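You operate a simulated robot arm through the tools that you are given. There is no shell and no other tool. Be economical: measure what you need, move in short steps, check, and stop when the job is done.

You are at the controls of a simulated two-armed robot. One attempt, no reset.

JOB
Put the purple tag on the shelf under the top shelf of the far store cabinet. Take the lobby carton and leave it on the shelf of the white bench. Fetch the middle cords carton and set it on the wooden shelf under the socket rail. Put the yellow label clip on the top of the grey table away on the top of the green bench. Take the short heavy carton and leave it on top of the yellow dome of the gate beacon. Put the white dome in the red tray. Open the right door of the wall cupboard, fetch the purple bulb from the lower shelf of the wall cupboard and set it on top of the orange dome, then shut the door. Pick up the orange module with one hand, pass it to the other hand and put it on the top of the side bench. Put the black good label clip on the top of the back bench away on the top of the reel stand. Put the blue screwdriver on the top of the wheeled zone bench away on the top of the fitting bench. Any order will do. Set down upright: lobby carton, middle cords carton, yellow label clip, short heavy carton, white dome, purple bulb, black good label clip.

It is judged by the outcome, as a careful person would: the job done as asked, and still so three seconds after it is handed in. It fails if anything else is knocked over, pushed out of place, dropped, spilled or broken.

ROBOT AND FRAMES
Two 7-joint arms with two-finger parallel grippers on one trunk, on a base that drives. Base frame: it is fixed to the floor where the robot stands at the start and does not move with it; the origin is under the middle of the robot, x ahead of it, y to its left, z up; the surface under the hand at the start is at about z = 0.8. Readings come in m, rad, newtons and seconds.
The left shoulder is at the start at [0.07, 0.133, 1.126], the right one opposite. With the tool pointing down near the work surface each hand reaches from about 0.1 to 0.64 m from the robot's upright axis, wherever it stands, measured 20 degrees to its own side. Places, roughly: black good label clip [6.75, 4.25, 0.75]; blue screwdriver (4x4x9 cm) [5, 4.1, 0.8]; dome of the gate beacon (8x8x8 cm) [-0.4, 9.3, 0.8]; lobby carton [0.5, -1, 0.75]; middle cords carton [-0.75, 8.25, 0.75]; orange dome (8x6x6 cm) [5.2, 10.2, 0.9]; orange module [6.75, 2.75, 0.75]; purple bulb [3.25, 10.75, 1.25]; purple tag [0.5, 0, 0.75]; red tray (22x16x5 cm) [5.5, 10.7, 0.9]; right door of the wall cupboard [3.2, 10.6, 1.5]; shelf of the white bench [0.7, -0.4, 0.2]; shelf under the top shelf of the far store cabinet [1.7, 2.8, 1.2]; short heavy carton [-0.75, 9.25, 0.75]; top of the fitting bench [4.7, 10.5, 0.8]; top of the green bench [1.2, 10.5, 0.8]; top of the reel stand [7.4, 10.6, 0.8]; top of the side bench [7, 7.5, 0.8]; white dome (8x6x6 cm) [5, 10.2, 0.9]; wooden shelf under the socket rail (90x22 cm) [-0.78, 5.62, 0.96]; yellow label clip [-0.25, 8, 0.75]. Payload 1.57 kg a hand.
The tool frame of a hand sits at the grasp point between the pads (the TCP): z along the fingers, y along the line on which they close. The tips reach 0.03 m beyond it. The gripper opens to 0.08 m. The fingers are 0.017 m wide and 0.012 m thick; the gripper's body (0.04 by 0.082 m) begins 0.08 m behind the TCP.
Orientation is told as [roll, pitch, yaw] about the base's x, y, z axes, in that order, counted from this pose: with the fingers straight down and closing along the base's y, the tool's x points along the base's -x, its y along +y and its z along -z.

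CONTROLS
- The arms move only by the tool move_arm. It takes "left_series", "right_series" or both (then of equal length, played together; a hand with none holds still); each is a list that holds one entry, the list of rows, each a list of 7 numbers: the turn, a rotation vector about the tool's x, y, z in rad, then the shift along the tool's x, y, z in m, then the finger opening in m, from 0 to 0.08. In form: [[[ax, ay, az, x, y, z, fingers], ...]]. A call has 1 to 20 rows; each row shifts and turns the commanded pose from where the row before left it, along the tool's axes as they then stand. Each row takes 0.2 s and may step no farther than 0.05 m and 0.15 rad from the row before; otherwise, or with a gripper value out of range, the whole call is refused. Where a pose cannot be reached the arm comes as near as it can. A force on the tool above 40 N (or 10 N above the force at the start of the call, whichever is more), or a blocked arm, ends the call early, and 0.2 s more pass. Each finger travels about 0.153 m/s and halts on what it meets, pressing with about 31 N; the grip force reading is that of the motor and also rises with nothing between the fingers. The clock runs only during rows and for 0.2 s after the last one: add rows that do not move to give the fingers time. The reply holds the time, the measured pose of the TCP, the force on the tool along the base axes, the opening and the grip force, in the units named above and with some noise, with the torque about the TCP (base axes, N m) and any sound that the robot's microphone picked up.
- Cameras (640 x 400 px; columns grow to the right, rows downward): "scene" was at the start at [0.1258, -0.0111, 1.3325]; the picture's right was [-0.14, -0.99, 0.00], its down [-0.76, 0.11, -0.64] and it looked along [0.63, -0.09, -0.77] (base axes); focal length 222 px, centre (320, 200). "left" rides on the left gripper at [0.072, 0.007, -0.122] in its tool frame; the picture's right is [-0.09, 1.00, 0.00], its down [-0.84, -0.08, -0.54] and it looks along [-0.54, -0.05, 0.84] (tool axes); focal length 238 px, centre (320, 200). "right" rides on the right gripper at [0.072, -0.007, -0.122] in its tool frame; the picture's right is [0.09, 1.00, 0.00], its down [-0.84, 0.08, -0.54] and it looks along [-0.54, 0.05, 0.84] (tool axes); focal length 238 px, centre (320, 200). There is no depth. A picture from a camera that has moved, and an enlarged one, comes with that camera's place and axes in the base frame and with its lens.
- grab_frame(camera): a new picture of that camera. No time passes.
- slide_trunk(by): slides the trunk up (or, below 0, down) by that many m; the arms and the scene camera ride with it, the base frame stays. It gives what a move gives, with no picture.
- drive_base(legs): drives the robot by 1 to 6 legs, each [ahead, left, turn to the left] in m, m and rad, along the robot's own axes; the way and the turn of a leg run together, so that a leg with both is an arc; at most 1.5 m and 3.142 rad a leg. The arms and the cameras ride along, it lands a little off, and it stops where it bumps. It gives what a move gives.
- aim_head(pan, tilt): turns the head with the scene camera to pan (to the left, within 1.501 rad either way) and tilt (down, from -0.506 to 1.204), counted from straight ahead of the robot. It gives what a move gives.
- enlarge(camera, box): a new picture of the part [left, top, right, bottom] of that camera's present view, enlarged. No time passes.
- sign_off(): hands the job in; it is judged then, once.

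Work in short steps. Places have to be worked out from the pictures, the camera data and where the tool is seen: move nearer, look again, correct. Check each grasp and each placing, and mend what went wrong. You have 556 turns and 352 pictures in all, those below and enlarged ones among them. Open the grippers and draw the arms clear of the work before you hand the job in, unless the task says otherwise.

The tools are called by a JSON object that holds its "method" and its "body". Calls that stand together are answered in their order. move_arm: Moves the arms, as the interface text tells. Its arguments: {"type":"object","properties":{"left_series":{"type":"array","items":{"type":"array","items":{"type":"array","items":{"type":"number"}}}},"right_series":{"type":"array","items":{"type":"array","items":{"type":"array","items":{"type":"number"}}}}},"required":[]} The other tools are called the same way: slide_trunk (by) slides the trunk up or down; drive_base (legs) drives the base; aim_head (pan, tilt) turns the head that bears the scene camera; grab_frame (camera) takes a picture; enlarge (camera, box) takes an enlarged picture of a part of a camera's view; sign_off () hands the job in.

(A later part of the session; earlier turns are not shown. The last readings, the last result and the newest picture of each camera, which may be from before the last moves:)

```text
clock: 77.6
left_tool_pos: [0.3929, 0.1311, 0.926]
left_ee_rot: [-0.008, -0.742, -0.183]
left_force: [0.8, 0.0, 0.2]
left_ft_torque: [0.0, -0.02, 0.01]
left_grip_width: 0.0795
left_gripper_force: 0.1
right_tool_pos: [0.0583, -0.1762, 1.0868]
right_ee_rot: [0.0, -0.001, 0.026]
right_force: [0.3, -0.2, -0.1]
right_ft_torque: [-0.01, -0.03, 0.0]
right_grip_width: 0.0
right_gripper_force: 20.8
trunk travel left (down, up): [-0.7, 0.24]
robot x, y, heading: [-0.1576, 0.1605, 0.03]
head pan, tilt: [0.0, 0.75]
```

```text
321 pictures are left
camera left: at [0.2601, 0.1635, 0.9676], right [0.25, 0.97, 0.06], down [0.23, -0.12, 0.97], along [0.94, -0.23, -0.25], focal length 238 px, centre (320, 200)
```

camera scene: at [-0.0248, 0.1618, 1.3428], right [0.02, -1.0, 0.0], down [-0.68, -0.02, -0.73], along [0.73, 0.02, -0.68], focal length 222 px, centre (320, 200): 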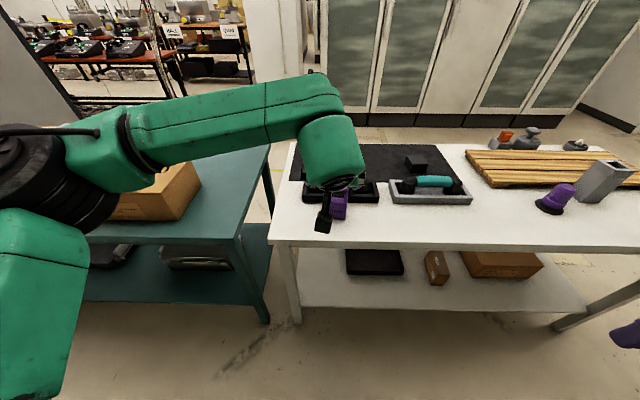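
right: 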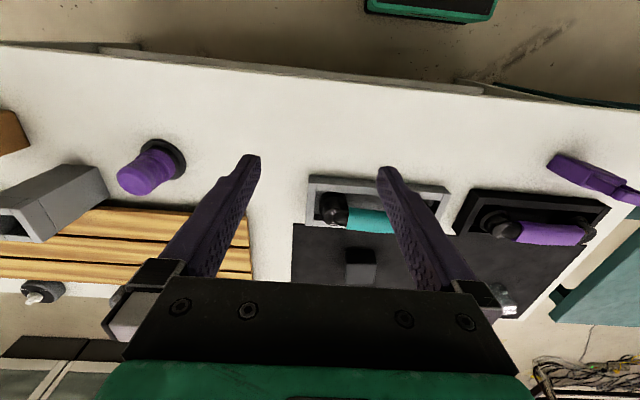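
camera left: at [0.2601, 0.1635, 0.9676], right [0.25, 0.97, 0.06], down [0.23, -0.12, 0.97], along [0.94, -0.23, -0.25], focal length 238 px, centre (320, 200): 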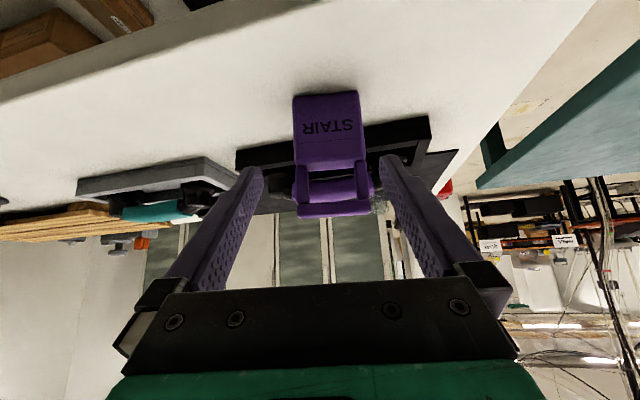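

The tag is ~7 mm further toward +y of my approach line. I correct and advance, then close.

{"method": "move_arm", "body": {"left_series": [[[0, 0, 0, 0, 0.0075, 0.03, 0.08], [0, 0, 0, 0, 0, 0.045, 0.08], [0, 0, 0, 0, 0, 0.045, 0.08], [0, 0, 0, 0, 0, 0, 0.04], [0, 0, 0, 0, 0, 0, 0.04], [0, 0, 0, 0, 0, 0, 0.04]]]}}

{"method": "grab_frame", "body": {"camera": "left"}}

```text
clock: 79.0
left_tool_pos: [0.4788, 0.1224, 0.8434]
left_ee_rot: [-0.01, -0.744, -0.185]
left_force: [1.2, -0.7, 4.3]
left_ft_torque: [0.15, -0.04, -0.05]
left_grip_width: 0.0696
left_gripper_force: 30.7
right_tool_pos: [0.058, -0.1767, 1.0873]
right_ee_rot: [-0.001, 0.0, 0.024]
right_force: [-0.1, 0.1, -0.6]
right_ft_torque: [0.0, -0.02, -0.02]
right_grip_width: 0.0
right_gripper_force: 21.5
trunk travel left (down, up): [-0.7, 0.24]
robot x, y, heading: [-0.1591, 0.1591, 0.022]
head pan, tilt: [0.0, 0.75]
```

```text
320 pictures are left
camera left: at [0.3464, 0.1542, 0.8833], right [0.25, 0.97, 0.06], down [0.23, -0.12, 0.97], along [0.94, -0.23, -0.25], focal length 238 px, centre (320, 200)
```

left: 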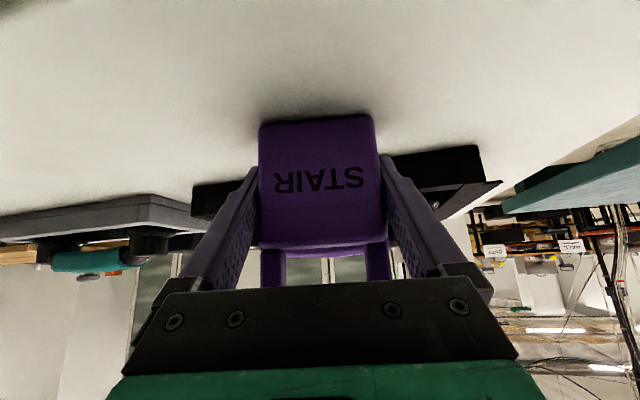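

Gripped at 0.0696. I lift, back off, and look toward the far store cabinet.

{"method": "move_arm", "body": {"left_series": [[[0, 0, 0, -0.033, 0, -0.036, 0.04], [0, 0, 0, -0.033, 0, -0.036, 0.04], [0, 0, 0, -0.033, 0, -0.036, 0.04], [0, 0, 0, -0.01, 0, -0.01, 0.04], [0, 0, 0, 0, 0, 0, 0.04]]]}}

{"method": "drive_base", "body": {"legs": [[-0.15, 0, 0]]}}

{"method": "aim_head", "body": {"pan": 1.3, "tilt": 0.4}}

{"method": "grab_frame", "body": {"camera": "scene"}}

```text
clock: 80.2
left_tool_pos: [0.4779, 0.1275, 1.0005]
left_ee_rot: [-0.008, -0.742, -0.182]
left_force: [-0.3, -0.9, -1.1]
left_ft_torque: [-0.02, 0.02, 0.02]
left_grip_width: 0.0698
left_gripper_force: 30.6
right_tool_pos: [0.0589, -0.1754, 1.0869]
right_ee_rot: [0.001, 0.001, 0.025]
right_force: [0.8, -0.1, 0.4]
right_ft_torque: [0.03, 0.0, 0.0]
right_grip_width: 0.0
right_gripper_force: 21.5
trunk travel left (down, up): [-0.7, 0.24]
robot x, y, heading: [-0.1546, 0.1601, 0.022]
head pan, tilt: [0.0, 0.75]
```

```text
clock: 81.6
left_tool_pos: [0.3294, 0.1222, 0.9989]
left_ee_rot: [-0.009, -0.741, -0.184]
left_force: [0.4, -0.5, -2.1]
left_ft_torque: [-0.01, 0.0, -0.02]
left_grip_width: 0.0697
left_gripper_force: 31.3
right_tool_pos: [-0.092, -0.1804, 1.0859]
right_ee_rot: [-0.001, -0.001, 0.02]
right_force: [1.2, -0.3, 0.4]
right_ft_torque: [-0.05, 0.01, 0.03]
right_grip_width: 0.0001
right_gripper_force: 21.7
trunk travel left (down, up): [-0.7, 0.24]
robot x, y, heading: [-0.3037, 0.157, 0.022]
head pan, tilt: [0.0, 0.75]
```

```text
clock: 83.1
left_tool_pos: [0.3294, 0.122, 0.9992]
left_ee_rot: [-0.008, -0.742, -0.185]
left_force: [-0.1, -0.2, -1.8]
left_ft_torque: [-0.03, -0.01, 0.0]
left_grip_width: 0.0699
left_gripper_force: 31.2
right_tool_pos: [-0.0931, -0.1792, 1.0871]
right_ee_rot: [0.001, 0.0, 0.021]
right_force: [0.1, 0.4, 0.2]
right_ft_torque: [0.04, -0.02, -0.04]
right_grip_width: 0.0
right_gripper_force: 21.5
trunk travel left (down, up): [-0.7, 0.24]
robot x, y, heading: [-0.3039, 0.1561, 0.012]
head pan, tilt: [1.3, 0.4]
```

```text
319 pictures are left
camera scene: at [-0.2339, 0.2462, 1.3738], right [0.97, -0.25, 0.0], down [-0.1, -0.38, -0.92], along [0.23, 0.89, -0.39], focal length 222 px, centre (320, 200)
```

scene: 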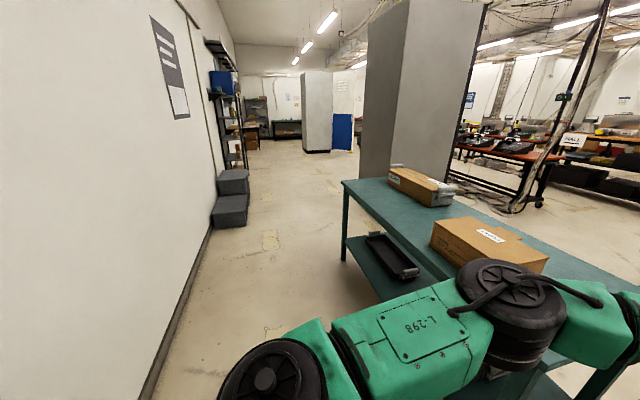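

The tall grey block at (1.7, 2.8) is the cabinet, closed on its −x and −y sides from here. I raise the trunk and strafe along the corridor past the green table.

{"method": "slide_trunk", "body": {"by": 0.2}}

{"method": "drive_base", "body": {"legs": [[0, 1.4, 0], [0, 0.9, 0]]}}

{"method": "aim_head", "body": {"pan": 0.4, "tilt": 0.3}}

{"method": "grab_frame", "body": {"camera": "scene"}}

```text
clock: 85.2
left_tool_pos: [0.3289, 0.1229, 1.1991]
left_ee_rot: [-0.007, -0.741, -0.184]
left_force: [0.4, 0.1, -2.1]
left_ft_torque: [-0.02, 0.02, 0.01]
left_grip_width: 0.0698
left_gripper_force: 31.4
right_tool_pos: [-0.0921, -0.1797, 1.2858]
right_ee_rot: [0.0, 0.001, 0.02]
right_force: [-0.6, 1.0, -1.4]
right_ft_torque: [0.05, 0.0, 0.01]
right_grip_width: 0.0002
right_gripper_force: 21.8
trunk travel left (down, up): [-0.9, 0.04]
robot x, y, heading: [-0.3074, 0.1547, 0.019]
head pan, tilt: [1.3, 0.4]
```

```text
clock: 96.4
left_tool_pos: [0.2639, 2.3851, 1.1991]
left_ee_rot: [-0.009, -0.741, -0.195]
left_force: [0.1, -0.9, -1.5]
left_ft_torque: [0.04, -0.03, 0.02]
left_grip_width: 0.0697
left_gripper_force: 30.3
right_tool_pos: [-0.1604, 2.0853, 1.2859]
right_ee_rot: [0.003, -0.001, 0.015]
right_force: [-0.1, -0.8, -0.1]
right_ft_torque: [-0.02, -0.01, -0.03]
right_grip_width: 0.0
right_gripper_force: 21.7
trunk travel left (down, up): [-0.9, 0.04]
robot x, y, heading: [-0.3692, 2.4236, 0.008]
head pan, tilt: [1.3, 0.4]
```

```text
clock: 97.6
left_tool_pos: [0.2624, 2.3862, 1.2005]
left_ee_rot: [-0.009, -0.743, -0.195]
left_force: [-0.2, 0.0, -2.1]
left_ft_torque: [-0.03, -0.02, 0.04]
left_grip_width: 0.0698
left_gripper_force: 31.3
right_tool_pos: [-0.161, 2.0869, 1.2872]
right_ee_rot: [0.0, 0.002, 0.013]
right_force: [-0.3, 0.9, 0.6]
right_ft_torque: [0.01, -0.03, 0.02]
right_grip_width: 0.0
right_gripper_force: 21.6
trunk travel left (down, up): [-0.9, 0.04]
robot x, y, heading: [-0.3708, 2.4238, 0.014]
head pan, tilt: [0.4, 0.3]
```

```text
318 pictures are left
camera scene: at [-0.2361, 2.4614, 1.583], right [0.4, -0.92, 0.0], down [-0.27, -0.12, -0.96], along [0.88, 0.38, -0.3], focal length 222 px, centre (320, 200)
```

scene: 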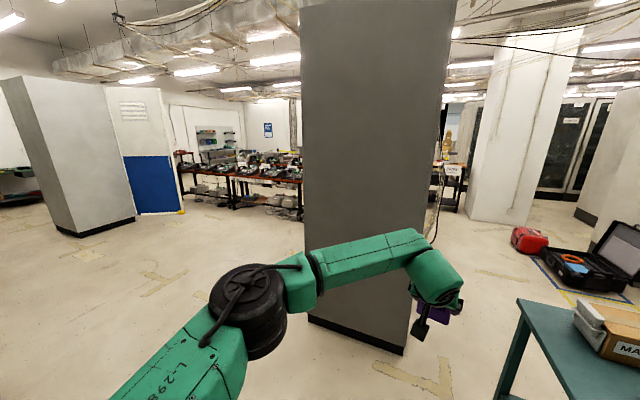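

The cabinet's −x face (x=1.13, y 2.38–3.17) is closed. I go around to its +y side and look.

{"method": "drive_base", "body": {"legs": [[0.5, 0, 0], [0, 1.45, 0]]}}

{"method": "aim_head", "body": {"pan": -0.3, "tilt": 0.2}}

{"method": "grab_frame", "body": {"camera": "scene"}}

```text
clock: 107.4
left_tool_pos: [0.7322, 3.8637, 1.1985]
left_ee_rot: [-0.008, -0.742, -0.203]
left_force: [-0.7, -0.6, -1.3]
left_ft_torque: [-0.02, -0.02, 0.01]
left_grip_width: 0.0696
left_gripper_force: 31.0
right_tool_pos: [0.3078, 3.5689, 1.2872]
right_ee_rot: [0.001, 0.001, 0.003]
right_force: [0.0, -0.1, -0.2]
right_ft_torque: [0.01, 0.0, -0.01]
right_grip_width: 0.0
right_gripper_force: 21.3
trunk travel left (down, up): [-0.9, 0.04]
robot x, y, heading: [0.0983, 3.9066, 0.007]
head pan, tilt: [0.4, 0.3]
```

```text
clock: 108.5
left_tool_pos: [0.7335, 3.8656, 1.1991]
left_ee_rot: [-0.009, -0.741, -0.202]
left_force: [0.7, -0.3, -1.7]
left_ft_torque: [0.0, 0.0, 0.02]
left_grip_width: 0.0699
left_gripper_force: 30.9
right_tool_pos: [0.3088, 3.5689, 1.2859]
right_ee_rot: [0.001, 0.0, 0.005]
right_force: [0.9, -0.5, -1.0]
right_ft_torque: [0.02, -0.01, -0.04]
right_grip_width: 0.0
right_gripper_force: 21.5
trunk travel left (down, up): [-0.9, 0.04]
robot x, y, heading: [0.1002, 3.9074, 0.004]
head pan, tilt: [-0.3, 0.201]
```

```text
317 pictures are left
camera scene: at [0.2381, 3.8812, 1.5923], right [-0.29, -0.96, 0.0], down [-0.19, 0.06, -0.98], along [0.94, -0.29, -0.2], focal length 222 px, centre (320, 200)
```

scene: 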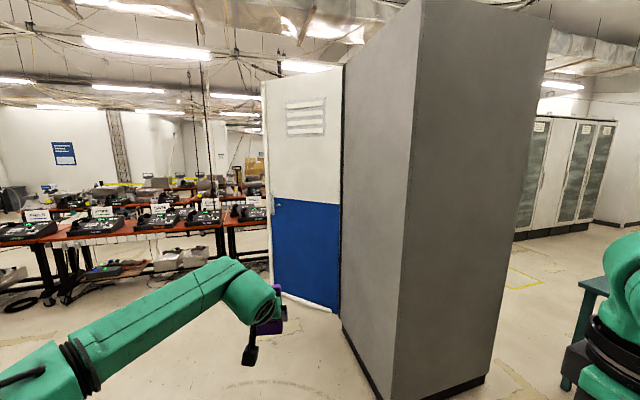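

The cabinet front is on its +x side; a door hinged near (1.89, 3.17) stands open toward about (2.55, 3.73). I go around it via y≈4.4, stopping to look.

{"method": "drive_base", "body": {"legs": [[0, 0.55, 0], [1.4, 0, 0], [0.5, 0, 0]]}}

{"method": "aim_head", "body": {"pan": -0.5, "tilt": 0.4}}

{"method": "grab_frame", "body": {"camera": "scene"}}

```text
clock: 120.8
left_tool_pos: [2.6189, 4.4747, 1.2013]
left_ee_rot: [-0.008, -0.745, -0.175]
left_force: [-0.5, 1.2, -1.3]
left_ft_torque: [-0.03, -0.03, 0.02]
left_grip_width: 0.0696
left_gripper_force: 31.2
right_tool_pos: [2.2024, 4.1678, 1.2883]
right_ee_rot: [-0.001, -0.001, 0.031]
right_force: [0.6, -1.0, 0.1]
right_ft_torque: [-0.02, -0.03, -0.02]
right_grip_width: 0.0001
right_gripper_force: 21.3
trunk travel left (down, up): [-0.9, 0.04]
robot x, y, heading: [1.9851, 4.5007, 0.027]
head pan, tilt: [-0.3, 0.201]
```

```text
clock: 121.5
left_tool_pos: [2.6223, 4.4753, 1.2002]
left_ee_rot: [-0.009, -0.743, -0.175]
left_force: [0.4, -0.2, -0.8]
left_ft_torque: [0.02, 0.0, -0.01]
left_grip_width: 0.0696
left_gripper_force: 31.6
right_tool_pos: [2.2031, 4.1683, 1.2867]
right_ee_rot: [0.0, 0.0, 0.031]
right_force: [-0.8, -0.3, -0.3]
right_ft_torque: [0.01, 0.0, 0.01]
right_grip_width: 0.0
right_gripper_force: 21.4
trunk travel left (down, up): [-0.9, 0.04]
robot x, y, heading: [1.9845, 4.5016, 0.031]
head pan, tilt: [-0.499, 0.4]
```

```text
316 pictures are left
camera scene: at [2.1187, 4.461, 1.5739], right [-0.45, -0.89, 0.0], down [-0.35, 0.18, -0.92], along [0.82, -0.42, -0.39], focal length 222 px, centre (320, 200)
```

scene: 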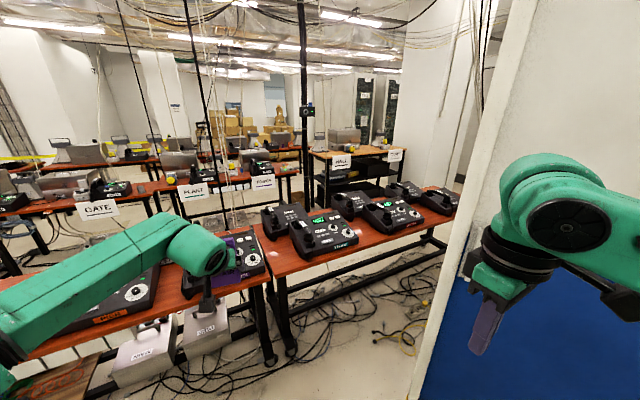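

The gap between door edge and tables is about 0.48 m. I look down at my own base to judge its width.

{"method": "aim_head", "body": {"pan": -0.9, "tilt": 1.2}}

{"method": "grab_frame", "body": {"camera": "scene"}}

{"method": "aim_head", "body": {"pan": -0.95, "tilt": 0.6}}

{"method": "grab_frame", "body": {"camera": "scene"}}

```text
clock: 122.6
left_tool_pos: [2.6226, 4.4752, 1.199]
left_ee_rot: [-0.01, -0.743, -0.175]
left_force: [0.8, -0.2, -0.9]
left_ft_torque: [0.0, -0.01, 0.0]
left_grip_width: 0.0694
left_gripper_force: 30.9
right_tool_pos: [2.2048, 4.1675, 1.2863]
right_ee_rot: [-0.001, 0.0, 0.033]
right_force: [0.3, -0.4, -0.1]
right_ft_torque: [-0.02, 0.03, 0.01]
right_grip_width: 0.0
right_gripper_force: 21.1
trunk travel left (down, up): [-0.9, 0.04]
robot x, y, heading: [1.9852, 4.5017, 0.029]
head pan, tilt: [-0.901, 1.201]
```

```text
315 pictures are left
camera scene: at [2.0722, 4.4602, 1.511], right [-0.76, -0.65, 0.0], down [-0.6, 0.71, -0.36], along [0.23, -0.28, -0.93], focal length 222 px, centre (320, 200)
```

scene: 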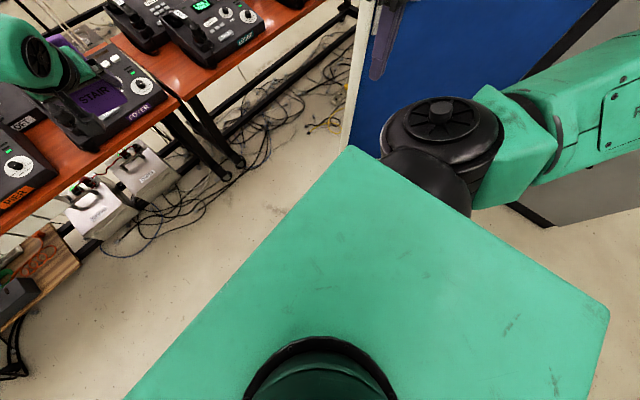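

```text
clock: 123.6
left_tool_pos: [2.6224, 4.4755, 1.1995]
left_ee_rot: [-0.008, -0.741, -0.173]
left_force: [0.3, 0.6, -1.5]
left_ft_torque: [0.0, 0.02, 0.02]
left_grip_width: 0.0697
left_gripper_force: 30.7
right_tool_pos: [2.2043, 4.1685, 1.2863]
right_ee_rot: [-0.001, 0.0, 0.031]
right_force: [-0.3, 0.3, 0.0]
right_ft_torque: [-0.05, -0.02, 0.03]
right_grip_width: 0.0
right_gripper_force: 21.1
trunk travel left (down, up): [-0.9, 0.04]
robot x, y, heading: [1.9856, 4.5033, 0.03]
head pan, tilt: [-0.949, 0.6]
```

```text
314 pictures are left
camera scene: at [2.0898, 4.4328, 1.5555], right [-0.79, -0.61, 0.0], down [-0.34, 0.45, -0.82], along [0.5, -0.66, -0.57], focal length 222 px, centre (320, 200)
```

scene: 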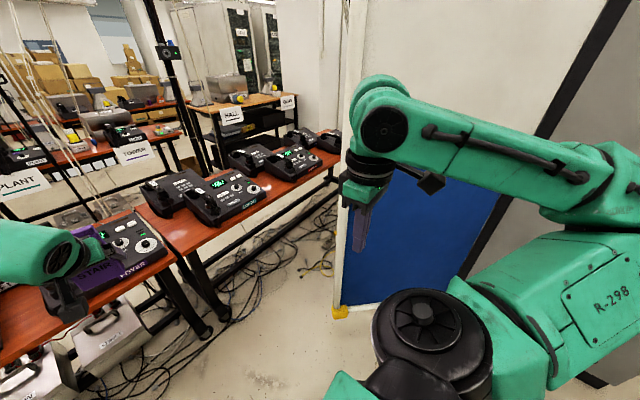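

Too narrow with elbows. The safe way to the cabinet front is around the far end of the white bench and up behind it, so I go back the way I came.

{"method": "drive_base", "body": {"legs": [[-1.4, 0, 0], [-0.5, 0, 0], [0, -1.5, 0], [0, -0.6, 0], [-0.35, 0, 0], [0, -1.4, 0]]}}

{"method": "drive_base", "body": {"legs": [[0, -1.4, 0], [0, -1.3, 0]]}}

```text
clock: 151.9
left_tool_pos: [0.3886, 0.8881, 1.1988]
left_ee_rot: [-0.008, -0.742, -0.177]
left_force: [-0.1, 0.0, -1.6]
left_ft_torque: [-0.02, -0.01, -0.01]
left_grip_width: 0.0696
left_gripper_force: 30.8
right_tool_pos: [-0.0313, 0.5831, 1.2869]
right_ee_rot: [0.0, 0.001, 0.028]
right_force: [-0.5, 0.0, -0.7]
right_ft_torque: [0.01, -0.04, 0.02]
right_grip_width: 0.0
right_gripper_force: 21.7
trunk travel left (down, up): [-0.9, 0.04]
robot x, y, heading: [-0.2496, 0.9139, 0.025]
head pan, tilt: [-0.949, 0.6]
```

```text
clock: 165.1
left_tool_pos: [0.4496, -1.8229, 1.1989]
left_ee_rot: [-0.01, -0.741, -0.165]
left_force: [0.1, -0.1, -1.7]
left_ft_torque: [0.0, 0.01, -0.04]
left_grip_width: 0.0694
left_gripper_force: 31.5
right_tool_pos: [0.0348, -2.1337, 1.2872]
right_ee_rot: [-0.002, 0.0, 0.043]
right_force: [0.3, -0.4, -0.8]
right_ft_torque: [-0.03, -0.01, -0.05]
right_grip_width: 0.0
right_gripper_force: 21.6
trunk travel left (down, up): [-0.9, 0.04]
robot x, y, heading: [-0.1871, -1.803, 0.035]
head pan, tilt: [-0.949, 0.6]
```

{"method": "drive_base", "body": {"legs": [[1.45, -0.05, 0], [0, 0, 1.0]]}}

{"method": "aim_head", "body": {"pan": 0.0, "tilt": 0.35}}

{"method": "grab_frame", "body": {"camera": "scene"}}

```text
clock: 174.9
left_tool_pos: [1.5974, -1.2039, 1.1993]
left_ee_rot: [-0.009, -0.742, 0.91]
left_force: [0.2, 0.4, -2.0]
left_ft_torque: [0.0, -0.01, 0.0]
left_grip_width: 0.0699
left_gripper_force: 31.2
right_tool_pos: [1.6733, -1.7169, 1.2872]
right_ee_rot: [0.001, 0.001, 1.115]
right_force: [-0.4, 0.1, -0.1]
right_ft_torque: [-0.01, -0.01, -0.02]
right_grip_width: 0.0
right_gripper_force: 20.9
trunk travel left (down, up): [-0.9, 0.04]
robot x, y, heading: [1.2787, -1.7556, 1.112]
head pan, tilt: [-0.949, 0.6]
```

```text
clock: 176.2
left_tool_pos: [1.5982, -1.2047, 1.1996]
left_ee_rot: [-0.009, -0.74, 0.911]
left_force: [0.5, -0.2, -1.9]
left_ft_torque: [0.02, -0.01, 0.0]
left_grip_width: 0.0698
left_gripper_force: 30.9
right_tool_pos: [1.6733, -1.7174, 1.2859]
right_ee_rot: [0.0, 0.0, 1.115]
right_force: [0.0, 0.6, 0.5]
right_ft_torque: [0.01, 0.0, 0.01]
right_grip_width: 0.0
right_gripper_force: 21.4
trunk travel left (down, up): [-0.9, 0.04]
robot x, y, heading: [1.2753, -1.755, 1.112]
head pan, tilt: [0.0, 0.351]
```

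```text
313 pictures are left
camera scene: at [1.3402, -1.6254, 1.5783], right [0.9, -0.44, 0.0], down [-0.15, -0.31, -0.94], along [0.41, 0.84, -0.34], focal length 222 px, centre (320, 200)
```

scene: 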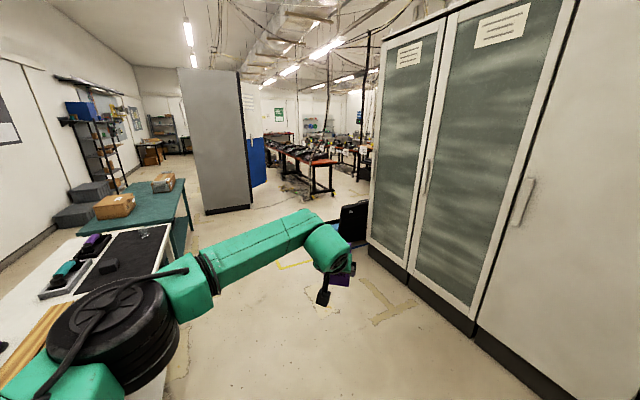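

Clear lane at x≈1.6. I drive north along it to y≈1.2 and look.

{"method": "drive_base", "body": {"legs": [[0, 0, 0.46], [0, -0.3, 0], [1.45, 0, 0], [1.4, 0, 0]]}}

{"method": "aim_head", "body": {"pan": -0.7, "tilt": 0.5}}

{"method": "grab_frame", "body": {"camera": "scene"}}

```text
clock: 193.0
left_tool_pos: [1.7501, 1.7282, 1.1993]
left_ee_rot: [-0.008, -0.742, 1.319]
left_force: [0.5, 1.0, -1.8]
left_ft_torque: [-0.02, 0.04, -0.01]
left_grip_width: 0.0698
left_gripper_force: 30.6
right_tool_pos: [2.0239, 1.2885, 1.2877]
right_ee_rot: [-0.001, -0.001, 1.527]
right_force: [-0.6, -0.3, 0.0]
right_ft_torque: [-0.03, 0.01, 0.03]
right_grip_width: 0.0001
right_gripper_force: 20.9
trunk travel left (down, up): [-0.9, 0.04]
robot x, y, heading: [1.6758, 1.0948, 1.522]
head pan, tilt: [0.0, 0.351]
```

```text
clock: 194.0
left_tool_pos: [1.7503, 1.7291, 1.1987]
left_ee_rot: [-0.007, -0.742, 1.318]
left_force: [0.2, 0.1, -2.8]
left_ft_torque: [0.0, -0.02, 0.01]
left_grip_width: 0.0699
left_gripper_force: 31.2
right_tool_pos: [2.0242, 1.2882, 1.2867]
right_ee_rot: [-0.001, 0.0, 1.525]
right_force: [-0.7, 0.4, 0.2]
right_ft_torque: [0.03, -0.01, -0.01]
right_grip_width: 0.0
right_gripper_force: 21.2
trunk travel left (down, up): [-0.9, 0.04]
robot x, y, heading: [1.6808, 1.0932, 1.522]
head pan, tilt: [-0.7, 0.499]
```

```text
312 pictures are left
camera scene: at [1.7391, 1.2141, 1.5647], right [0.73, -0.68, 0.0], down [-0.32, -0.35, -0.88], along [0.6, 0.64, -0.48], focal length 222 px, centre (320, 200)
```

scene: 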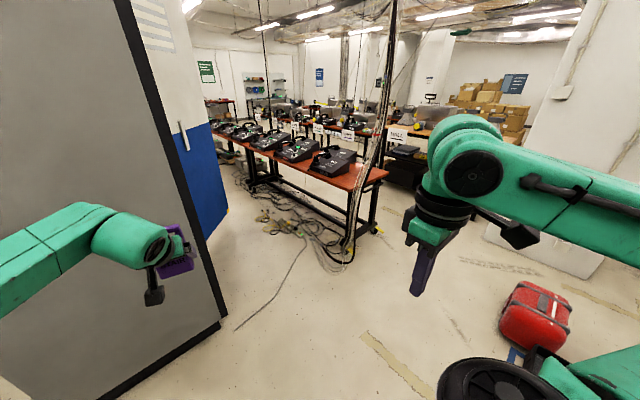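

I move to the front side of the cabinet: forward a bit, strafe right, then turn to look into it.

{"method": "drive_base", "body": {"legs": [[0.3, 0, 0], [0.05, -0.85, 0], [0.1, 0, 0.8]]}}

{"method": "aim_head", "body": {"pan": 0.0, "tilt": 0.2}}

{"method": "grab_frame", "body": {"camera": "scene"}}

```text
clock: 202.4
left_tool_pos: [2.1085, 2.0066, 1.199]
left_ee_rot: [-0.005, -0.742, 2.125]
left_force: [-0.4, -0.3, -1.5]
left_ft_torque: [0.01, 0.01, 0.04]
left_grip_width: 0.0698
left_gripper_force: 30.3
right_tool_pos: [2.616, 1.9016, 1.2855]
right_ee_rot: [0.003, 0.0, 2.334]
right_force: [-0.3, -0.2, 0.3]
right_ft_torque: [0.0, 0.01, 0.0]
right_grip_width: 0.0002
right_gripper_force: 21.9
trunk travel left (down, up): [-0.9, 0.04]
robot x, y, heading: [2.5156, 1.5151, 2.331]
head pan, tilt: [-0.7, 0.499]
```

```text
clock: 203.4
left_tool_pos: [2.109, 2.0059, 1.1984]
left_ee_rot: [-0.009, -0.741, 2.127]
left_force: [0.8, 0.4, -1.9]
left_ft_torque: [-0.02, -0.01, -0.02]
left_grip_width: 0.0696
left_gripper_force: 31.1
right_tool_pos: [2.6158, 1.9015, 1.2861]
right_ee_rot: [0.0, 0.001, 2.334]
right_force: [-0.3, -0.1, -0.2]
right_ft_torque: [0.0, 0.0, -0.03]
right_grip_width: 0.0
right_gripper_force: 21.5
trunk travel left (down, up): [-0.9, 0.04]
robot x, y, heading: [2.5167, 1.5145, 2.332]
head pan, tilt: [0.0, 0.201]
```

```text
311 pictures are left
camera scene: at [2.414, 1.6206, 1.5923], right [0.72, 0.69, 0.0], down [0.14, -0.14, -0.98], along [-0.68, 0.71, -0.2], focal length 222 px, centre (320, 200)
```

scene: 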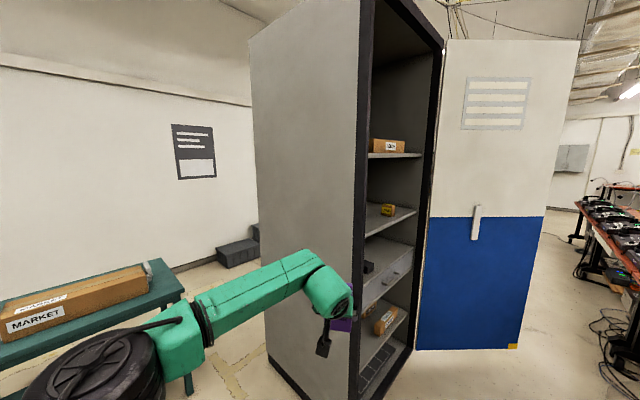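

Shelf under the top shelf is at z≈1.23 (front x≈1.89), yellow item at y≈2.9; space at y 2.5–2.8 is free. I raise the hand 0.1 m, then face −x in front of it.

{"method": "move_arm", "body": {"left_series": [[[0, 0, 0, -0.0235, 0, -0.0255, 0.04], [0, 0, 0, -0.0235, 0, -0.0255, 0.04], [0, 0, 0, -0.0235, 0, -0.0255, 0.04], [0, 0, 0, 0, 0, 0, 0.04]]]}}

{"method": "drive_base", "body": {"legs": [[0, 0, 0.81], [-0.1, -1.1, 0]]}}

{"method": "aim_head", "body": {"pan": 0.0, "tilt": 0.45}}

{"method": "grab_frame", "body": {"camera": "scene"}}

```text
clock: 204.4
left_tool_pos: [2.1081, 2.0067, 1.3039]
left_ee_rot: [-0.01, -0.741, 2.127]
left_force: [0.3, 0.4, -1.7]
left_ft_torque: [0.0, 0.02, 0.02]
left_grip_width: 0.0698
left_gripper_force: 30.6
right_tool_pos: [2.6161, 1.9016, 1.2866]
right_ee_rot: [0.0, 0.0, 2.333]
right_force: [0.3, -0.2, -0.3]
right_ft_torque: [0.03, -0.03, 0.01]
right_grip_width: 0.0
right_gripper_force: 21.2
trunk travel left (down, up): [-0.9, 0.04]
robot x, y, heading: [2.5102, 1.5149, 2.329]
head pan, tilt: [0.0, 0.201]
```

```text
clock: 212.1
left_tool_pos: [1.9428, 2.61, 1.303]
left_ee_rot: [-0.009, -0.742, 2.982]
left_force: [-0.5, -0.3, -2.0]
left_ft_torque: [0.01, -0.03, 0.02]
left_grip_width: 0.0698
left_gripper_force: 30.7
right_tool_pos: [2.3546, 2.9235, 1.2879]
right_ee_rot: [0.002, 0.001, -3.095]
right_force: [-0.4, 0.7, -0.2]
right_ft_torque: [0.01, -0.03, -0.01]
right_grip_width: 0.0001
right_gripper_force: 21.2
trunk travel left (down, up): [-0.9, 0.04]
robot x, y, heading: [2.5787, 2.5908, -3.098]
head pan, tilt: [0.0, 0.201]
```

```text
clock: 212.9
left_tool_pos: [1.9427, 2.6114, 1.3027]
left_ee_rot: [-0.008, -0.742, 2.982]
left_force: [0.2, -0.4, -1.9]
left_ft_torque: [-0.01, -0.01, 0.01]
left_grip_width: 0.0698
left_gripper_force: 30.6
right_tool_pos: [2.3541, 2.9244, 1.2859]
right_ee_rot: [0.0, 0.001, -3.095]
right_force: [1.0, 0.2, -0.5]
right_ft_torque: [0.02, -0.01, -0.02]
right_grip_width: 0.0
right_gripper_force: 20.9
trunk travel left (down, up): [-0.9, 0.04]
robot x, y, heading: [2.5759, 2.5977, -3.098]
head pan, tilt: [0.0, 0.45]
```

```text
310 pictures are left
camera scene: at [2.4353, 2.5883, 1.5692], right [-0.04, 1.0, 0.0], down [0.43, 0.02, -0.9], along [-0.9, -0.04, -0.43], focal length 222 px, centre (320, 200)
```

scene: 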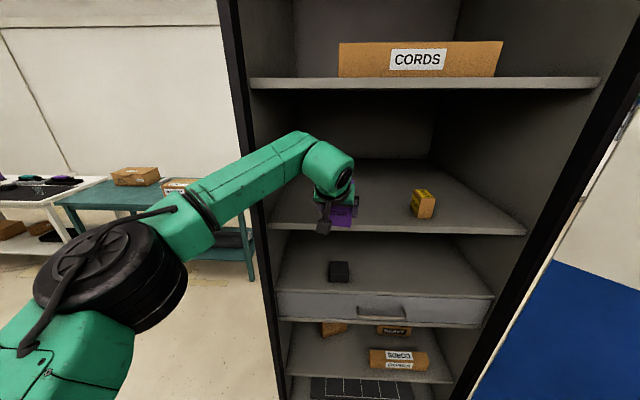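

I shift 0.1 m right (+y) for forearm clearance and drive 0.14 m in.

{"method": "drive_base", "body": {"legs": [[0, -0.1, 0], [0.14, 0, 0]]}}

{"method": "grab_frame", "body": {"camera": "scene"}}

{"method": "grab_frame", "body": {"camera": "left"}}

```text
clock: 215.0
left_tool_pos: [1.8005, 2.707, 1.3055]
left_ee_rot: [-0.005, -0.744, 2.979]
left_force: [-0.4, 0.6, -1.7]
left_ft_torque: [-0.05, -0.03, 0.06]
left_grip_width: 0.0695
left_gripper_force: 31.1
right_tool_pos: [2.211, 3.0197, 1.2869]
right_ee_rot: [0.002, -0.002, -3.094]
right_force: [0.3, 0.0, 0.5]
right_ft_torque: [-0.04, 0.04, -0.02]
right_grip_width: 0.0
right_gripper_force: 21.5
trunk travel left (down, up): [-0.9, 0.04]
robot x, y, heading: [2.4291, 2.687, -3.098]
head pan, tilt: [0.0, 0.45]
```

```text
309 pictures are left
camera scene: at [2.2925, 2.6848, 1.5696], right [-0.04, 1.0, 0.0], down [0.43, 0.02, -0.9], along [-0.9, -0.04, -0.43], focal length 222 px, centre (320, 200)
```

scene: 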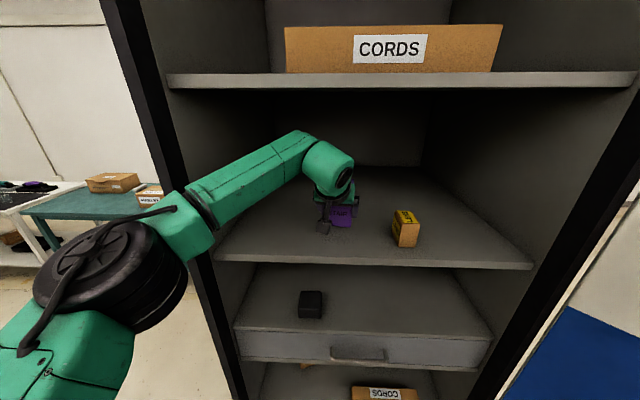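

```text
308 pictures are left
camera left: at [1.9314, 2.6786, 1.3457], right [-0.23, -0.97, 0.06], down [-0.23, 0.11, 0.97], along [-0.94, 0.21, -0.25], focal length 238 px, centre (320, 200)
```

left: 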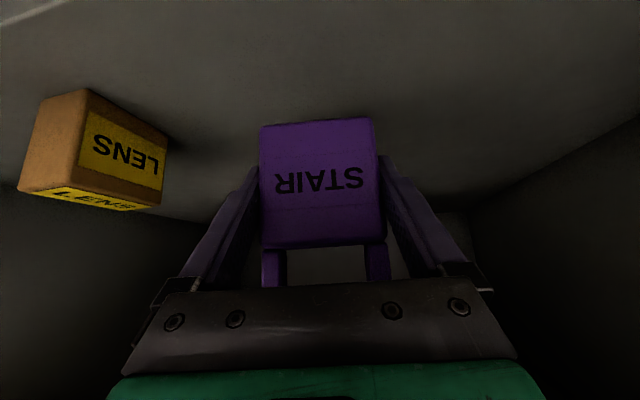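

Well placed beside the "LENS" box. I lower in fine steps until contact.

{"method": "move_arm", "body": {"left_series": [[[0, 0, 0, 0.0067, 0, 0.0074, 0.04], [0, 0, 0, 0.0067, 0, 0.0074, 0.04], [0, 0, 0, 0.0027, 0, 0.003, 0.04], [0, 0, 0, 0.0027, 0, 0.003, 0.04], [0, 0, 0, 0.0027, 0, 0.003, 0.04]]]}}

```text
clock: 216.2
left_tool_pos: [1.7951, 2.7064, 1.2723]
left_ee_rot: [-0.009, -0.744, 2.982]
left_force: [0.2, -0.2, -2.1]
left_ft_torque: [-0.01, -0.01, 0.01]
left_grip_width: 0.0696
left_gripper_force: 31.7
right_tool_pos: [2.2077, 3.0179, 1.2874]
right_ee_rot: [0.0, 0.001, -3.096]
right_force: [-0.1, 0.1, 0.2]
right_ft_torque: [0.01, 0.01, 0.0]
right_grip_width: 0.0001
right_gripper_force: 21.0
trunk travel left (down, up): [-0.9, 0.04]
robot x, y, heading: [2.4305, 2.6877, -3.098]
head pan, tilt: [0.0, 0.45]
```

{"method": "move_arm", "body": {"left_series": [[[0, 0, 0, 0.0027, 0, 0.003, 0.04], [0, 0, 0, 0.0027, 0, 0.003, 0.04], [0, 0, 0, 0.0027, 0, 0.003, 0.04], [0, 0, 0, 0.0027, 0, 0.003, 0.04], [0, 0, 0, 0.0027, 0, 0.003, 0.04], [0, 0, 0, 0.0027, 0, 0.003, 0.04]]]}}

{"method": "grab_frame", "body": {"camera": "left"}}

```text
clock: 217.6
left_tool_pos: [1.8005, 2.706, 1.2532]
left_ee_rot: [-0.01, -0.75, 2.983]
left_force: [-3.6, -0.7, 31.9]
left_ft_torque: [-0.32, 0.2, -0.02]
left_grip_width: 0.0697
left_gripper_force: 30.6
right_tool_pos: [2.2131, 3.0182, 1.2887]
right_ee_rot: [0.0, -0.004, -3.095]
right_force: [-0.1, -0.3, -0.3]
right_ft_torque: [0.02, 0.0, -0.01]
right_grip_width: 0.0002
right_gripper_force: 21.6
trunk travel left (down, up): [-0.9, 0.04]
robot x, y, heading: [2.4334, 2.6874, -3.094]
head pan, tilt: [0.0, 0.45]
```

```text
307 pictures are left
camera left: at [1.933, 2.6764, 1.2937], right [-0.23, -0.97, 0.06], down [-0.23, 0.11, 0.97], along [-0.95, 0.21, -0.25], focal length 238 px, centre (320, 200)
```

left: 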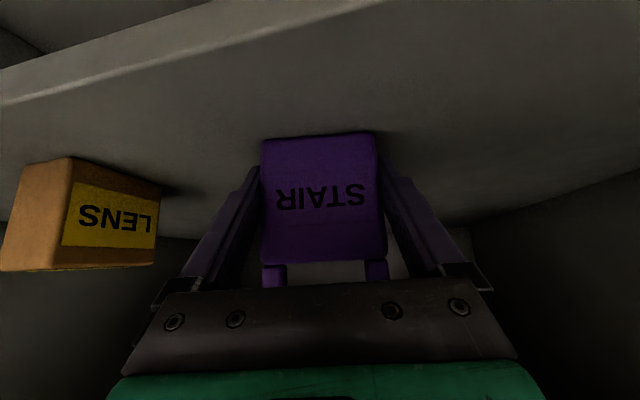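

Contact. I relieve the load, open, and withdraw along the fingers.

{"method": "move_arm", "body": {"left_series": [[[0, 0, 0, -0.0027, 0, -0.003, 0.04], [0, 0, 0, -0.0014, 0, -0.0015, 0.075], [0, 0, 0, 0, 0, 0, 0.08], [0, 0, 0, 0, 0, 0, 0.08], [0, 0, 0, 0, 0, -0.03, 0.08], [0, 0, 0, 0, 0, -0.04, 0.08], [0, 0, 0, 0, 0, -0.04, 0.08]]]}}

{"method": "drive_base", "body": {"legs": [[-0.15, 0, 0]]}}

{"method": "grab_frame", "body": {"camera": "scene"}}

```text
clock: 219.2
left_tool_pos: [1.8726, 2.6923, 1.3319]
left_ee_rot: [-0.008, -0.74, 2.982]
left_force: [0.4, -0.3, 0.2]
left_ft_torque: [0.0, 0.03, 0.0]
left_grip_width: 0.0801
left_gripper_force: 0.0
right_tool_pos: [2.211, 3.0176, 1.2861]
right_ee_rot: [0.0, -0.003, -3.095]
right_force: [-0.2, 0.2, 0.3]
right_ft_torque: [0.01, -0.02, -0.02]
right_grip_width: 0.0
right_gripper_force: 21.4
trunk travel left (down, up): [-0.9, 0.04]
robot x, y, heading: [2.4288, 2.6891, -3.09]
head pan, tilt: [0.0, 0.45]
```

```text
clock: 220.6
left_tool_pos: [2.0168, 2.6984, 1.3288]
left_ee_rot: [-0.008, -0.739, 2.981]
left_force: [0.2, -0.7, 1.2]
left_ft_torque: [-0.03, 0.0, -0.03]
left_grip_width: 0.0798
left_gripper_force: 0.1
right_tool_pos: [2.3552, 3.024, 1.2859]
right_ee_rot: [0.0, 0.004, -3.099]
right_force: [-0.5, 0.1, 0.5]
right_ft_torque: [-0.01, -0.01, 0.01]
right_grip_width: 0.0
right_gripper_force: 21.4
trunk travel left (down, up): [-0.9, 0.04]
robot x, y, heading: [2.5787, 2.6903, -3.1]
head pan, tilt: [0.0, 0.45]
```

```text
306 pictures are left
camera scene: at [2.434, 2.6887, 1.5687], right [-0.04, 1.0, 0.0], down [0.44, 0.02, -0.9], along [-0.9, -0.04, -0.44], focal length 222 px, centre (320, 200)
```

scene: 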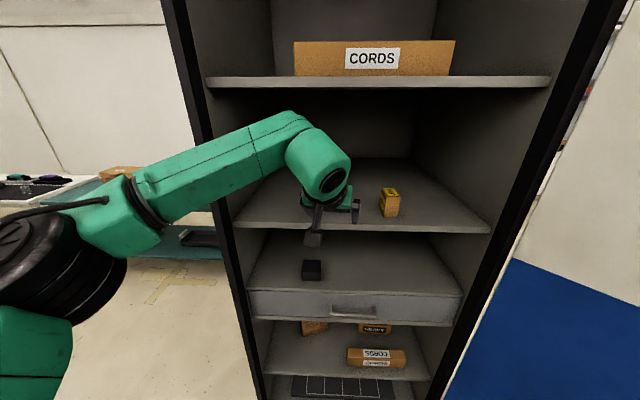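

{"method": "grab_frame", "body": {"camera": "left"}}

```text
305 pictures are left
camera left: at [2.1483, 2.6703, 1.3707], right [-0.23, -0.97, 0.06], down [-0.24, 0.11, 0.96], along [-0.94, 0.21, -0.26], focal length 238 px, centre (320, 200)
```

left: 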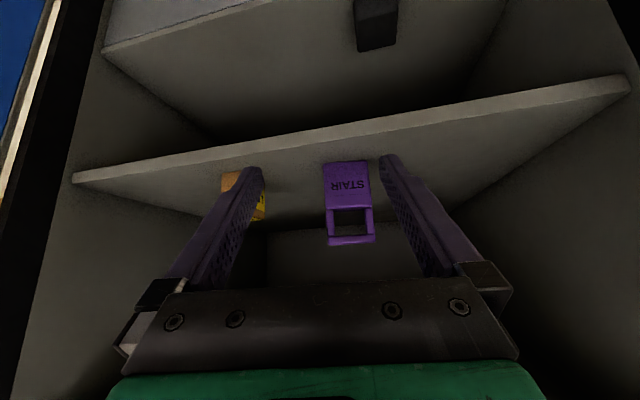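

Tag stands on the right shelf. Next the east side: I return to (2.6, 1.5), turn to face +x, and look for a passage.

{"method": "drive_base", "body": {"legs": [[0.05, 1.2, 0], [0, 0, -3.1]]}}

{"method": "aim_head", "body": {"pan": 0.3, "tilt": 0.3}}

{"method": "grab_frame", "body": {"camera": "scene"}}

{"method": "aim_head", "body": {"pan": -0.5, "tilt": 0.3}}

{"method": "grab_frame", "body": {"camera": "scene"}}

```text
clock: 233.8
left_tool_pos: [3.1221, 1.522, 1.331]
left_ee_rot: [-0.009, -0.742, -0.135]
left_force: [0.1, 0.0, 0.8]
left_ft_torque: [-0.03, 0.0, 0.03]
left_grip_width: 0.0799
left_gripper_force: 0.0
right_tool_pos: [2.7931, 1.1885, 1.2866]
right_ee_rot: [0.0, 0.0, 0.07]
right_force: [1.0, 0.4, 0.3]
right_ft_torque: [-0.03, 0.01, 0.0]
right_grip_width: 0.0003
right_gripper_force: 21.3
trunk travel left (down, up): [-0.9, 0.04]
robot x, y, heading: [2.56, 1.5118, 0.071]
head pan, tilt: [0.0, 0.45]
```

```text
clock: 234.6
left_tool_pos: [3.1208, 1.5227, 1.3317]
left_ee_rot: [-0.01, -0.742, -0.136]
left_force: [-0.3, -0.6, -0.4]
left_ft_torque: [0.0, 0.04, -0.01]
left_grip_width: 0.0798
left_gripper_force: 0.2
right_tool_pos: [2.7924, 1.1873, 1.2877]
right_ee_rot: [0.0, -0.003, 0.071]
right_force: [-0.5, 0.2, -0.7]
right_ft_torque: [-0.01, 0.03, -0.01]
right_grip_width: 0.0
right_gripper_force: 21.4
trunk travel left (down, up): [-0.9, 0.04]
robot x, y, heading: [2.5588, 1.5103, 0.069]
head pan, tilt: [0.3, 0.3]
```

```text
304 pictures are left
camera scene: at [2.6987, 1.549, 1.5831], right [0.36, -0.93, 0.0], down [-0.28, -0.11, -0.96], along [0.89, 0.34, -0.3], focal length 222 px, centre (320, 200)
```

scene: 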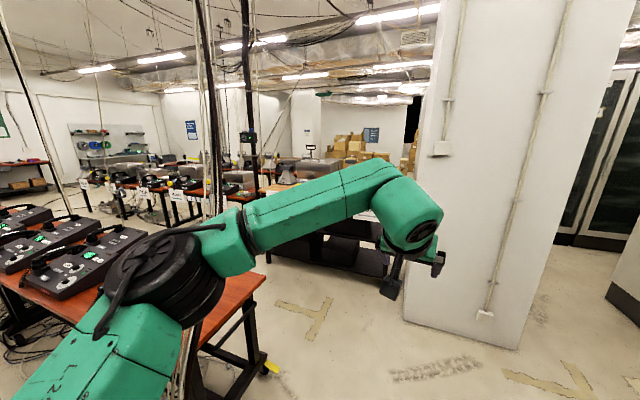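

```text
clock: 235.7
left_tool_pos: [3.1215, 1.5227, 1.3303]
left_ee_rot: [-0.009, -0.743, -0.137]
left_force: [-0.2, 0.1, 0.5]
left_ft_torque: [-0.03, -0.01, -0.03]
left_grip_width: 0.0798
left_gripper_force: 0.1
right_tool_pos: [2.7917, 1.1883, 1.2872]
right_ee_rot: [-0.001, -0.001, 0.072]
right_force: [0.2, 0.0, -0.4]
right_ft_torque: [0.01, -0.01, 0.02]
right_grip_width: 0.0
right_gripper_force: 21.3
trunk travel left (down, up): [-0.9, 0.04]
robot x, y, heading: [2.5612, 1.514, 0.075]
head pan, tilt: [-0.499, 0.3]
```

```text
303 pictures are left
camera scene: at [2.6965, 1.4766, 1.5831], right [-0.42, -0.91, 0.0], down [-0.27, 0.12, -0.96], along [0.87, -0.4, -0.3], focal length 222 px, centre (320, 200)
```

scene: 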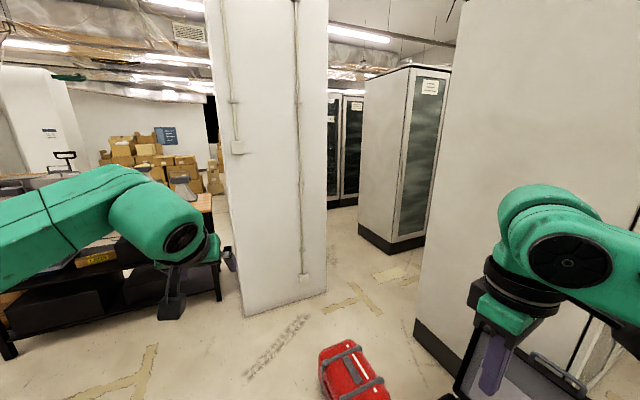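

A pillar stands at x 4.4, y 0.6–1.4; north of it is an aisle at x≈3.6–4.7. I retract the left hand, then go to about (3.85, 2.2).

{"method": "move_arm", "body": {"left_series": [[[0, 0, 0, 0.031, 0, -0.028, 0.08], [0, 0, 0, 0.031, 0, -0.028, 0.08], [0, 0, 0, 0.031, 0, -0.028, 0.08], [0, 0, 0, 0.031, 0, -0.028, 0.08], [0, 0, 0, 0.031, 0, -0.028, 0.08], [0, 0, 0, 0.031, 0, -0.028, 0.0]]]}}

{"method": "drive_base", "body": {"legs": [[0, -0.12, -0.07], [1.3, 0, 0], [0, 0.85, 0]]}}

{"method": "aim_head", "body": {"pan": 0.4, "tilt": 0.3}}

{"method": "grab_frame", "body": {"camera": "scene"}}

```text
clock: 237.1
left_tool_pos: [2.8753, 1.5565, 1.3319]
left_ee_rot: [-0.008, -0.741, -0.136]
left_force: [0.0, 0.6, -0.9]
left_ft_torque: [-0.02, 0.0, -0.01]
left_grip_width: 0.0001
left_gripper_force: 21.3
right_tool_pos: [2.7916, 1.1873, 1.2868]
right_ee_rot: [0.0, 0.0, 0.071]
right_force: [-0.8, -0.6, -1.5]
right_ft_torque: [0.03, 0.0, 0.0]
right_grip_width: 0.0
right_gripper_force: 21.1
trunk travel left (down, up): [-0.9, 0.04]
robot x, y, heading: [2.5636, 1.5122, 0.07]
head pan, tilt: [-0.499, 0.3]
```

```text
clock: 248.4
left_tool_pos: [4.2001, 2.1994, 1.3304]
left_ee_rot: [-0.008, -0.742, -0.25]
left_force: [1.2, 0.2, 0.7]
left_ft_torque: [0.01, -0.02, 0.03]
left_grip_width: 0.0
left_gripper_force: 21.1
right_tool_pos: [4.0751, 1.8431, 1.2874]
right_ee_rot: [0.004, 0.0, -0.042]
right_force: [0.0, 0.3, 0.2]
right_ft_torque: [0.0, 0.03, 0.04]
right_grip_width: 0.0
right_gripper_force: 20.7
trunk travel left (down, up): [-0.9, 0.04]
robot x, y, heading: [3.8862, 2.1925, -0.049]
head pan, tilt: [-0.499, 0.3]
```

```text
clock: 249.6
left_tool_pos: [4.2009, 2.2005, 1.3309]
left_ee_rot: [-0.007, -0.741, -0.25]
left_force: [0.5, 0.1, 0.0]
left_ft_torque: [0.03, 0.02, -0.04]
left_grip_width: 0.0
left_gripper_force: 21.1
right_tool_pos: [4.0745, 1.8438, 1.2869]
right_ee_rot: [-0.001, 0.0, -0.042]
right_force: [-0.2, 1.4, -0.2]
right_ft_torque: [0.01, 0.01, 0.02]
right_grip_width: 0.0
right_gripper_force: 21.0
trunk travel left (down, up): [-0.9, 0.04]
robot x, y, heading: [3.8813, 2.1929, -0.052]
head pan, tilt: [0.4, 0.3]
```

```text
302 pictures are left
camera scene: at [4.0198, 2.222, 1.5831], right [0.35, -0.94, 0.0], down [-0.28, -0.1, -0.96], along [0.9, 0.33, -0.3], focal length 222 px, centre (320, 200)
```

scene: 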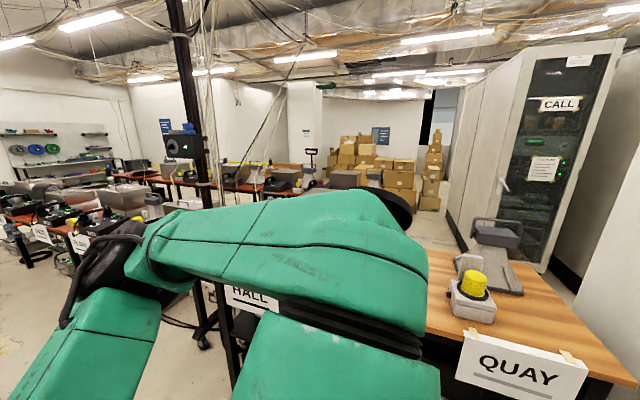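

{"method": "aim_head", "body": {"pan": 1.1, "tilt": 0.25}}

{"method": "grab_frame", "body": {"camera": "scene"}}

{"method": "aim_head", "body": {"pan": -0.2, "tilt": 0.3}}

{"method": "grab_frame", "body": {"camera": "scene"}}

```text
clock: 250.7
left_tool_pos: [4.2005, 2.2, 1.3297]
left_ee_rot: [-0.009, -0.742, -0.248]
left_force: [0.3, -0.2, 0.4]
left_ft_torque: [-0.01, -0.01, -0.03]
left_grip_width: 0.0001
left_gripper_force: 21.2
right_tool_pos: [4.0742, 1.8442, 1.2863]
right_ee_rot: [-0.001, 0.001, -0.041]
right_force: [-0.4, 0.1, -0.5]
right_ft_torque: [0.01, -0.01, 0.01]
right_grip_width: 0.0
right_gripper_force: 21.2
trunk travel left (down, up): [-0.9, 0.04]
robot x, y, heading: [3.8837, 2.1918, -0.041]
head pan, tilt: [1.1, 0.25]
```

```text
301 pictures are left
camera scene: at [3.9783, 2.2711, 1.5878], right [0.87, -0.49, 0.0], down [-0.12, -0.21, -0.97], along [0.48, 0.84, -0.25], focal length 222 px, centre (320, 200)
```

scene: 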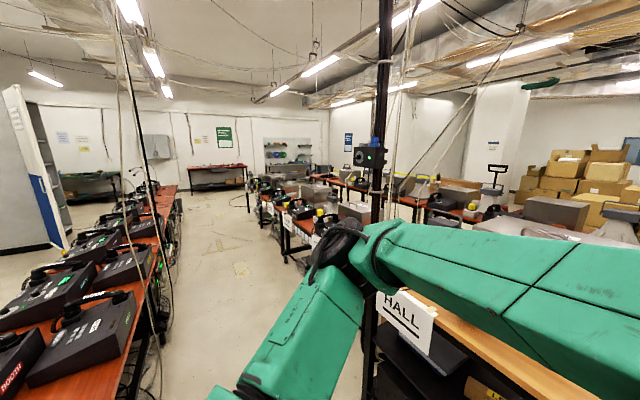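

```text
clock: 252.2
left_tool_pos: [4.2006, 2.2008, 1.329]
left_ee_rot: [-0.009, -0.743, -0.249]
left_force: [-0.7, -0.5, -0.7]
left_ft_torque: [0.0, 0.03, 0.01]
left_grip_width: 0.0
left_gripper_force: 21.0
right_tool_pos: [4.0741, 1.8437, 1.2873]
right_ee_rot: [0.001, 0.0, -0.043]
right_force: [-0.8, 0.2, 0.1]
right_ft_torque: [0.01, 0.01, -0.04]
right_grip_width: 0.0001
right_gripper_force: 21.4
trunk travel left (down, up): [-0.9, 0.04]
robot x, y, heading: [3.8859, 2.1919, -0.043]
head pan, tilt: [-0.201, 0.3]
```

```text
300 pictures are left
camera scene: at [4.0229, 2.1674, 1.5831], right [-0.24, -0.97, 0.0], down [-0.29, 0.07, -0.96], along [0.93, -0.23, -0.3], focal length 222 px, centre (320, 200)
```

scene: 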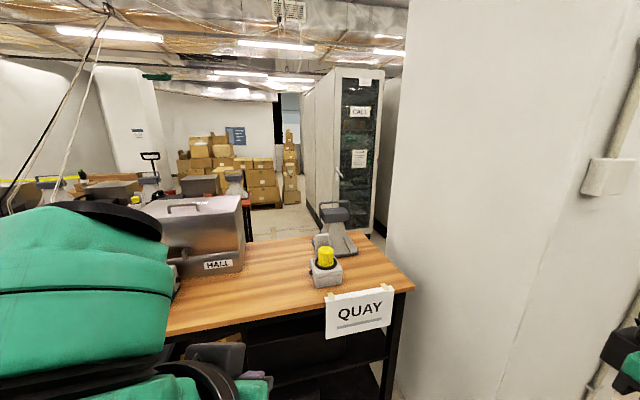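

The aisle runs north between table rows (x≈3.5 and x≈4.6). I strafe up it toward the zone bench at (5, 4.1).

{"method": "drive_base", "body": {"legs": [[0, 0, 0.045], [0.05, 1.3, 0], [0, 0.5, 0]]}}

{"method": "aim_head", "body": {"pan": -0.1, "tilt": 0.5}}

{"method": "grab_frame", "body": {"camera": "scene"}}

```text
clock: 261.5
left_tool_pos: [4.2106, 4.0001, 1.3313]
left_ee_rot: [-0.005, -0.739, -0.166]
left_force: [0.5, 0.0, -0.4]
left_ft_torque: [-0.01, 0.03, 0.0]
left_grip_width: 0.0
left_gripper_force: 21.4
right_tool_pos: [4.117, 3.6334, 1.2858]
right_ee_rot: [0.003, 0.0, 0.042]
right_force: [-0.4, 0.5, 0.5]
right_ft_torque: [0.03, 0.0, 0.03]
right_grip_width: 0.0
right_gripper_force: 21.8
trunk travel left (down, up): [-0.9, 0.04]
robot x, y, heading: [3.8945, 3.9681, 0.043]
head pan, tilt: [-0.201, 0.3]
```

```text
clock: 262.3
left_tool_pos: [4.212, 4.0011, 1.3302]
left_ee_rot: [-0.01, -0.742, -0.164]
left_force: [0.1, -0.6, 0.2]
left_ft_torque: [0.02, -0.02, -0.01]
left_grip_width: 0.0
left_gripper_force: 21.1
right_tool_pos: [4.1178, 3.6354, 1.287]
right_ee_rot: [0.0, -0.001, 0.043]
right_force: [0.4, 1.1, -0.1]
right_ft_torque: [0.03, 0.03, 0.0]
right_grip_width: 0.0002
right_gripper_force: 20.6
trunk travel left (down, up): [-0.9, 0.04]
robot x, y, heading: [3.898, 3.9662, 0.036]
head pan, tilt: [-0.099, 0.499]
```

```text
299 pictures are left
camera scene: at [4.0364, 3.9625, 1.5648], right [-0.06, -1.0, 0.0], down [-0.48, 0.03, -0.88], along [0.88, -0.05, -0.48], focal length 222 px, centre (320, 200)
```

scene: 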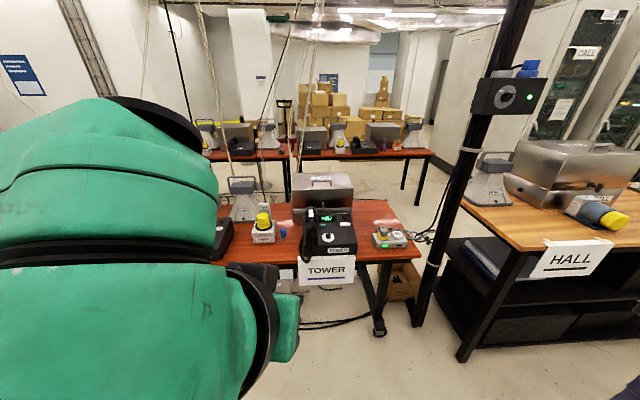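

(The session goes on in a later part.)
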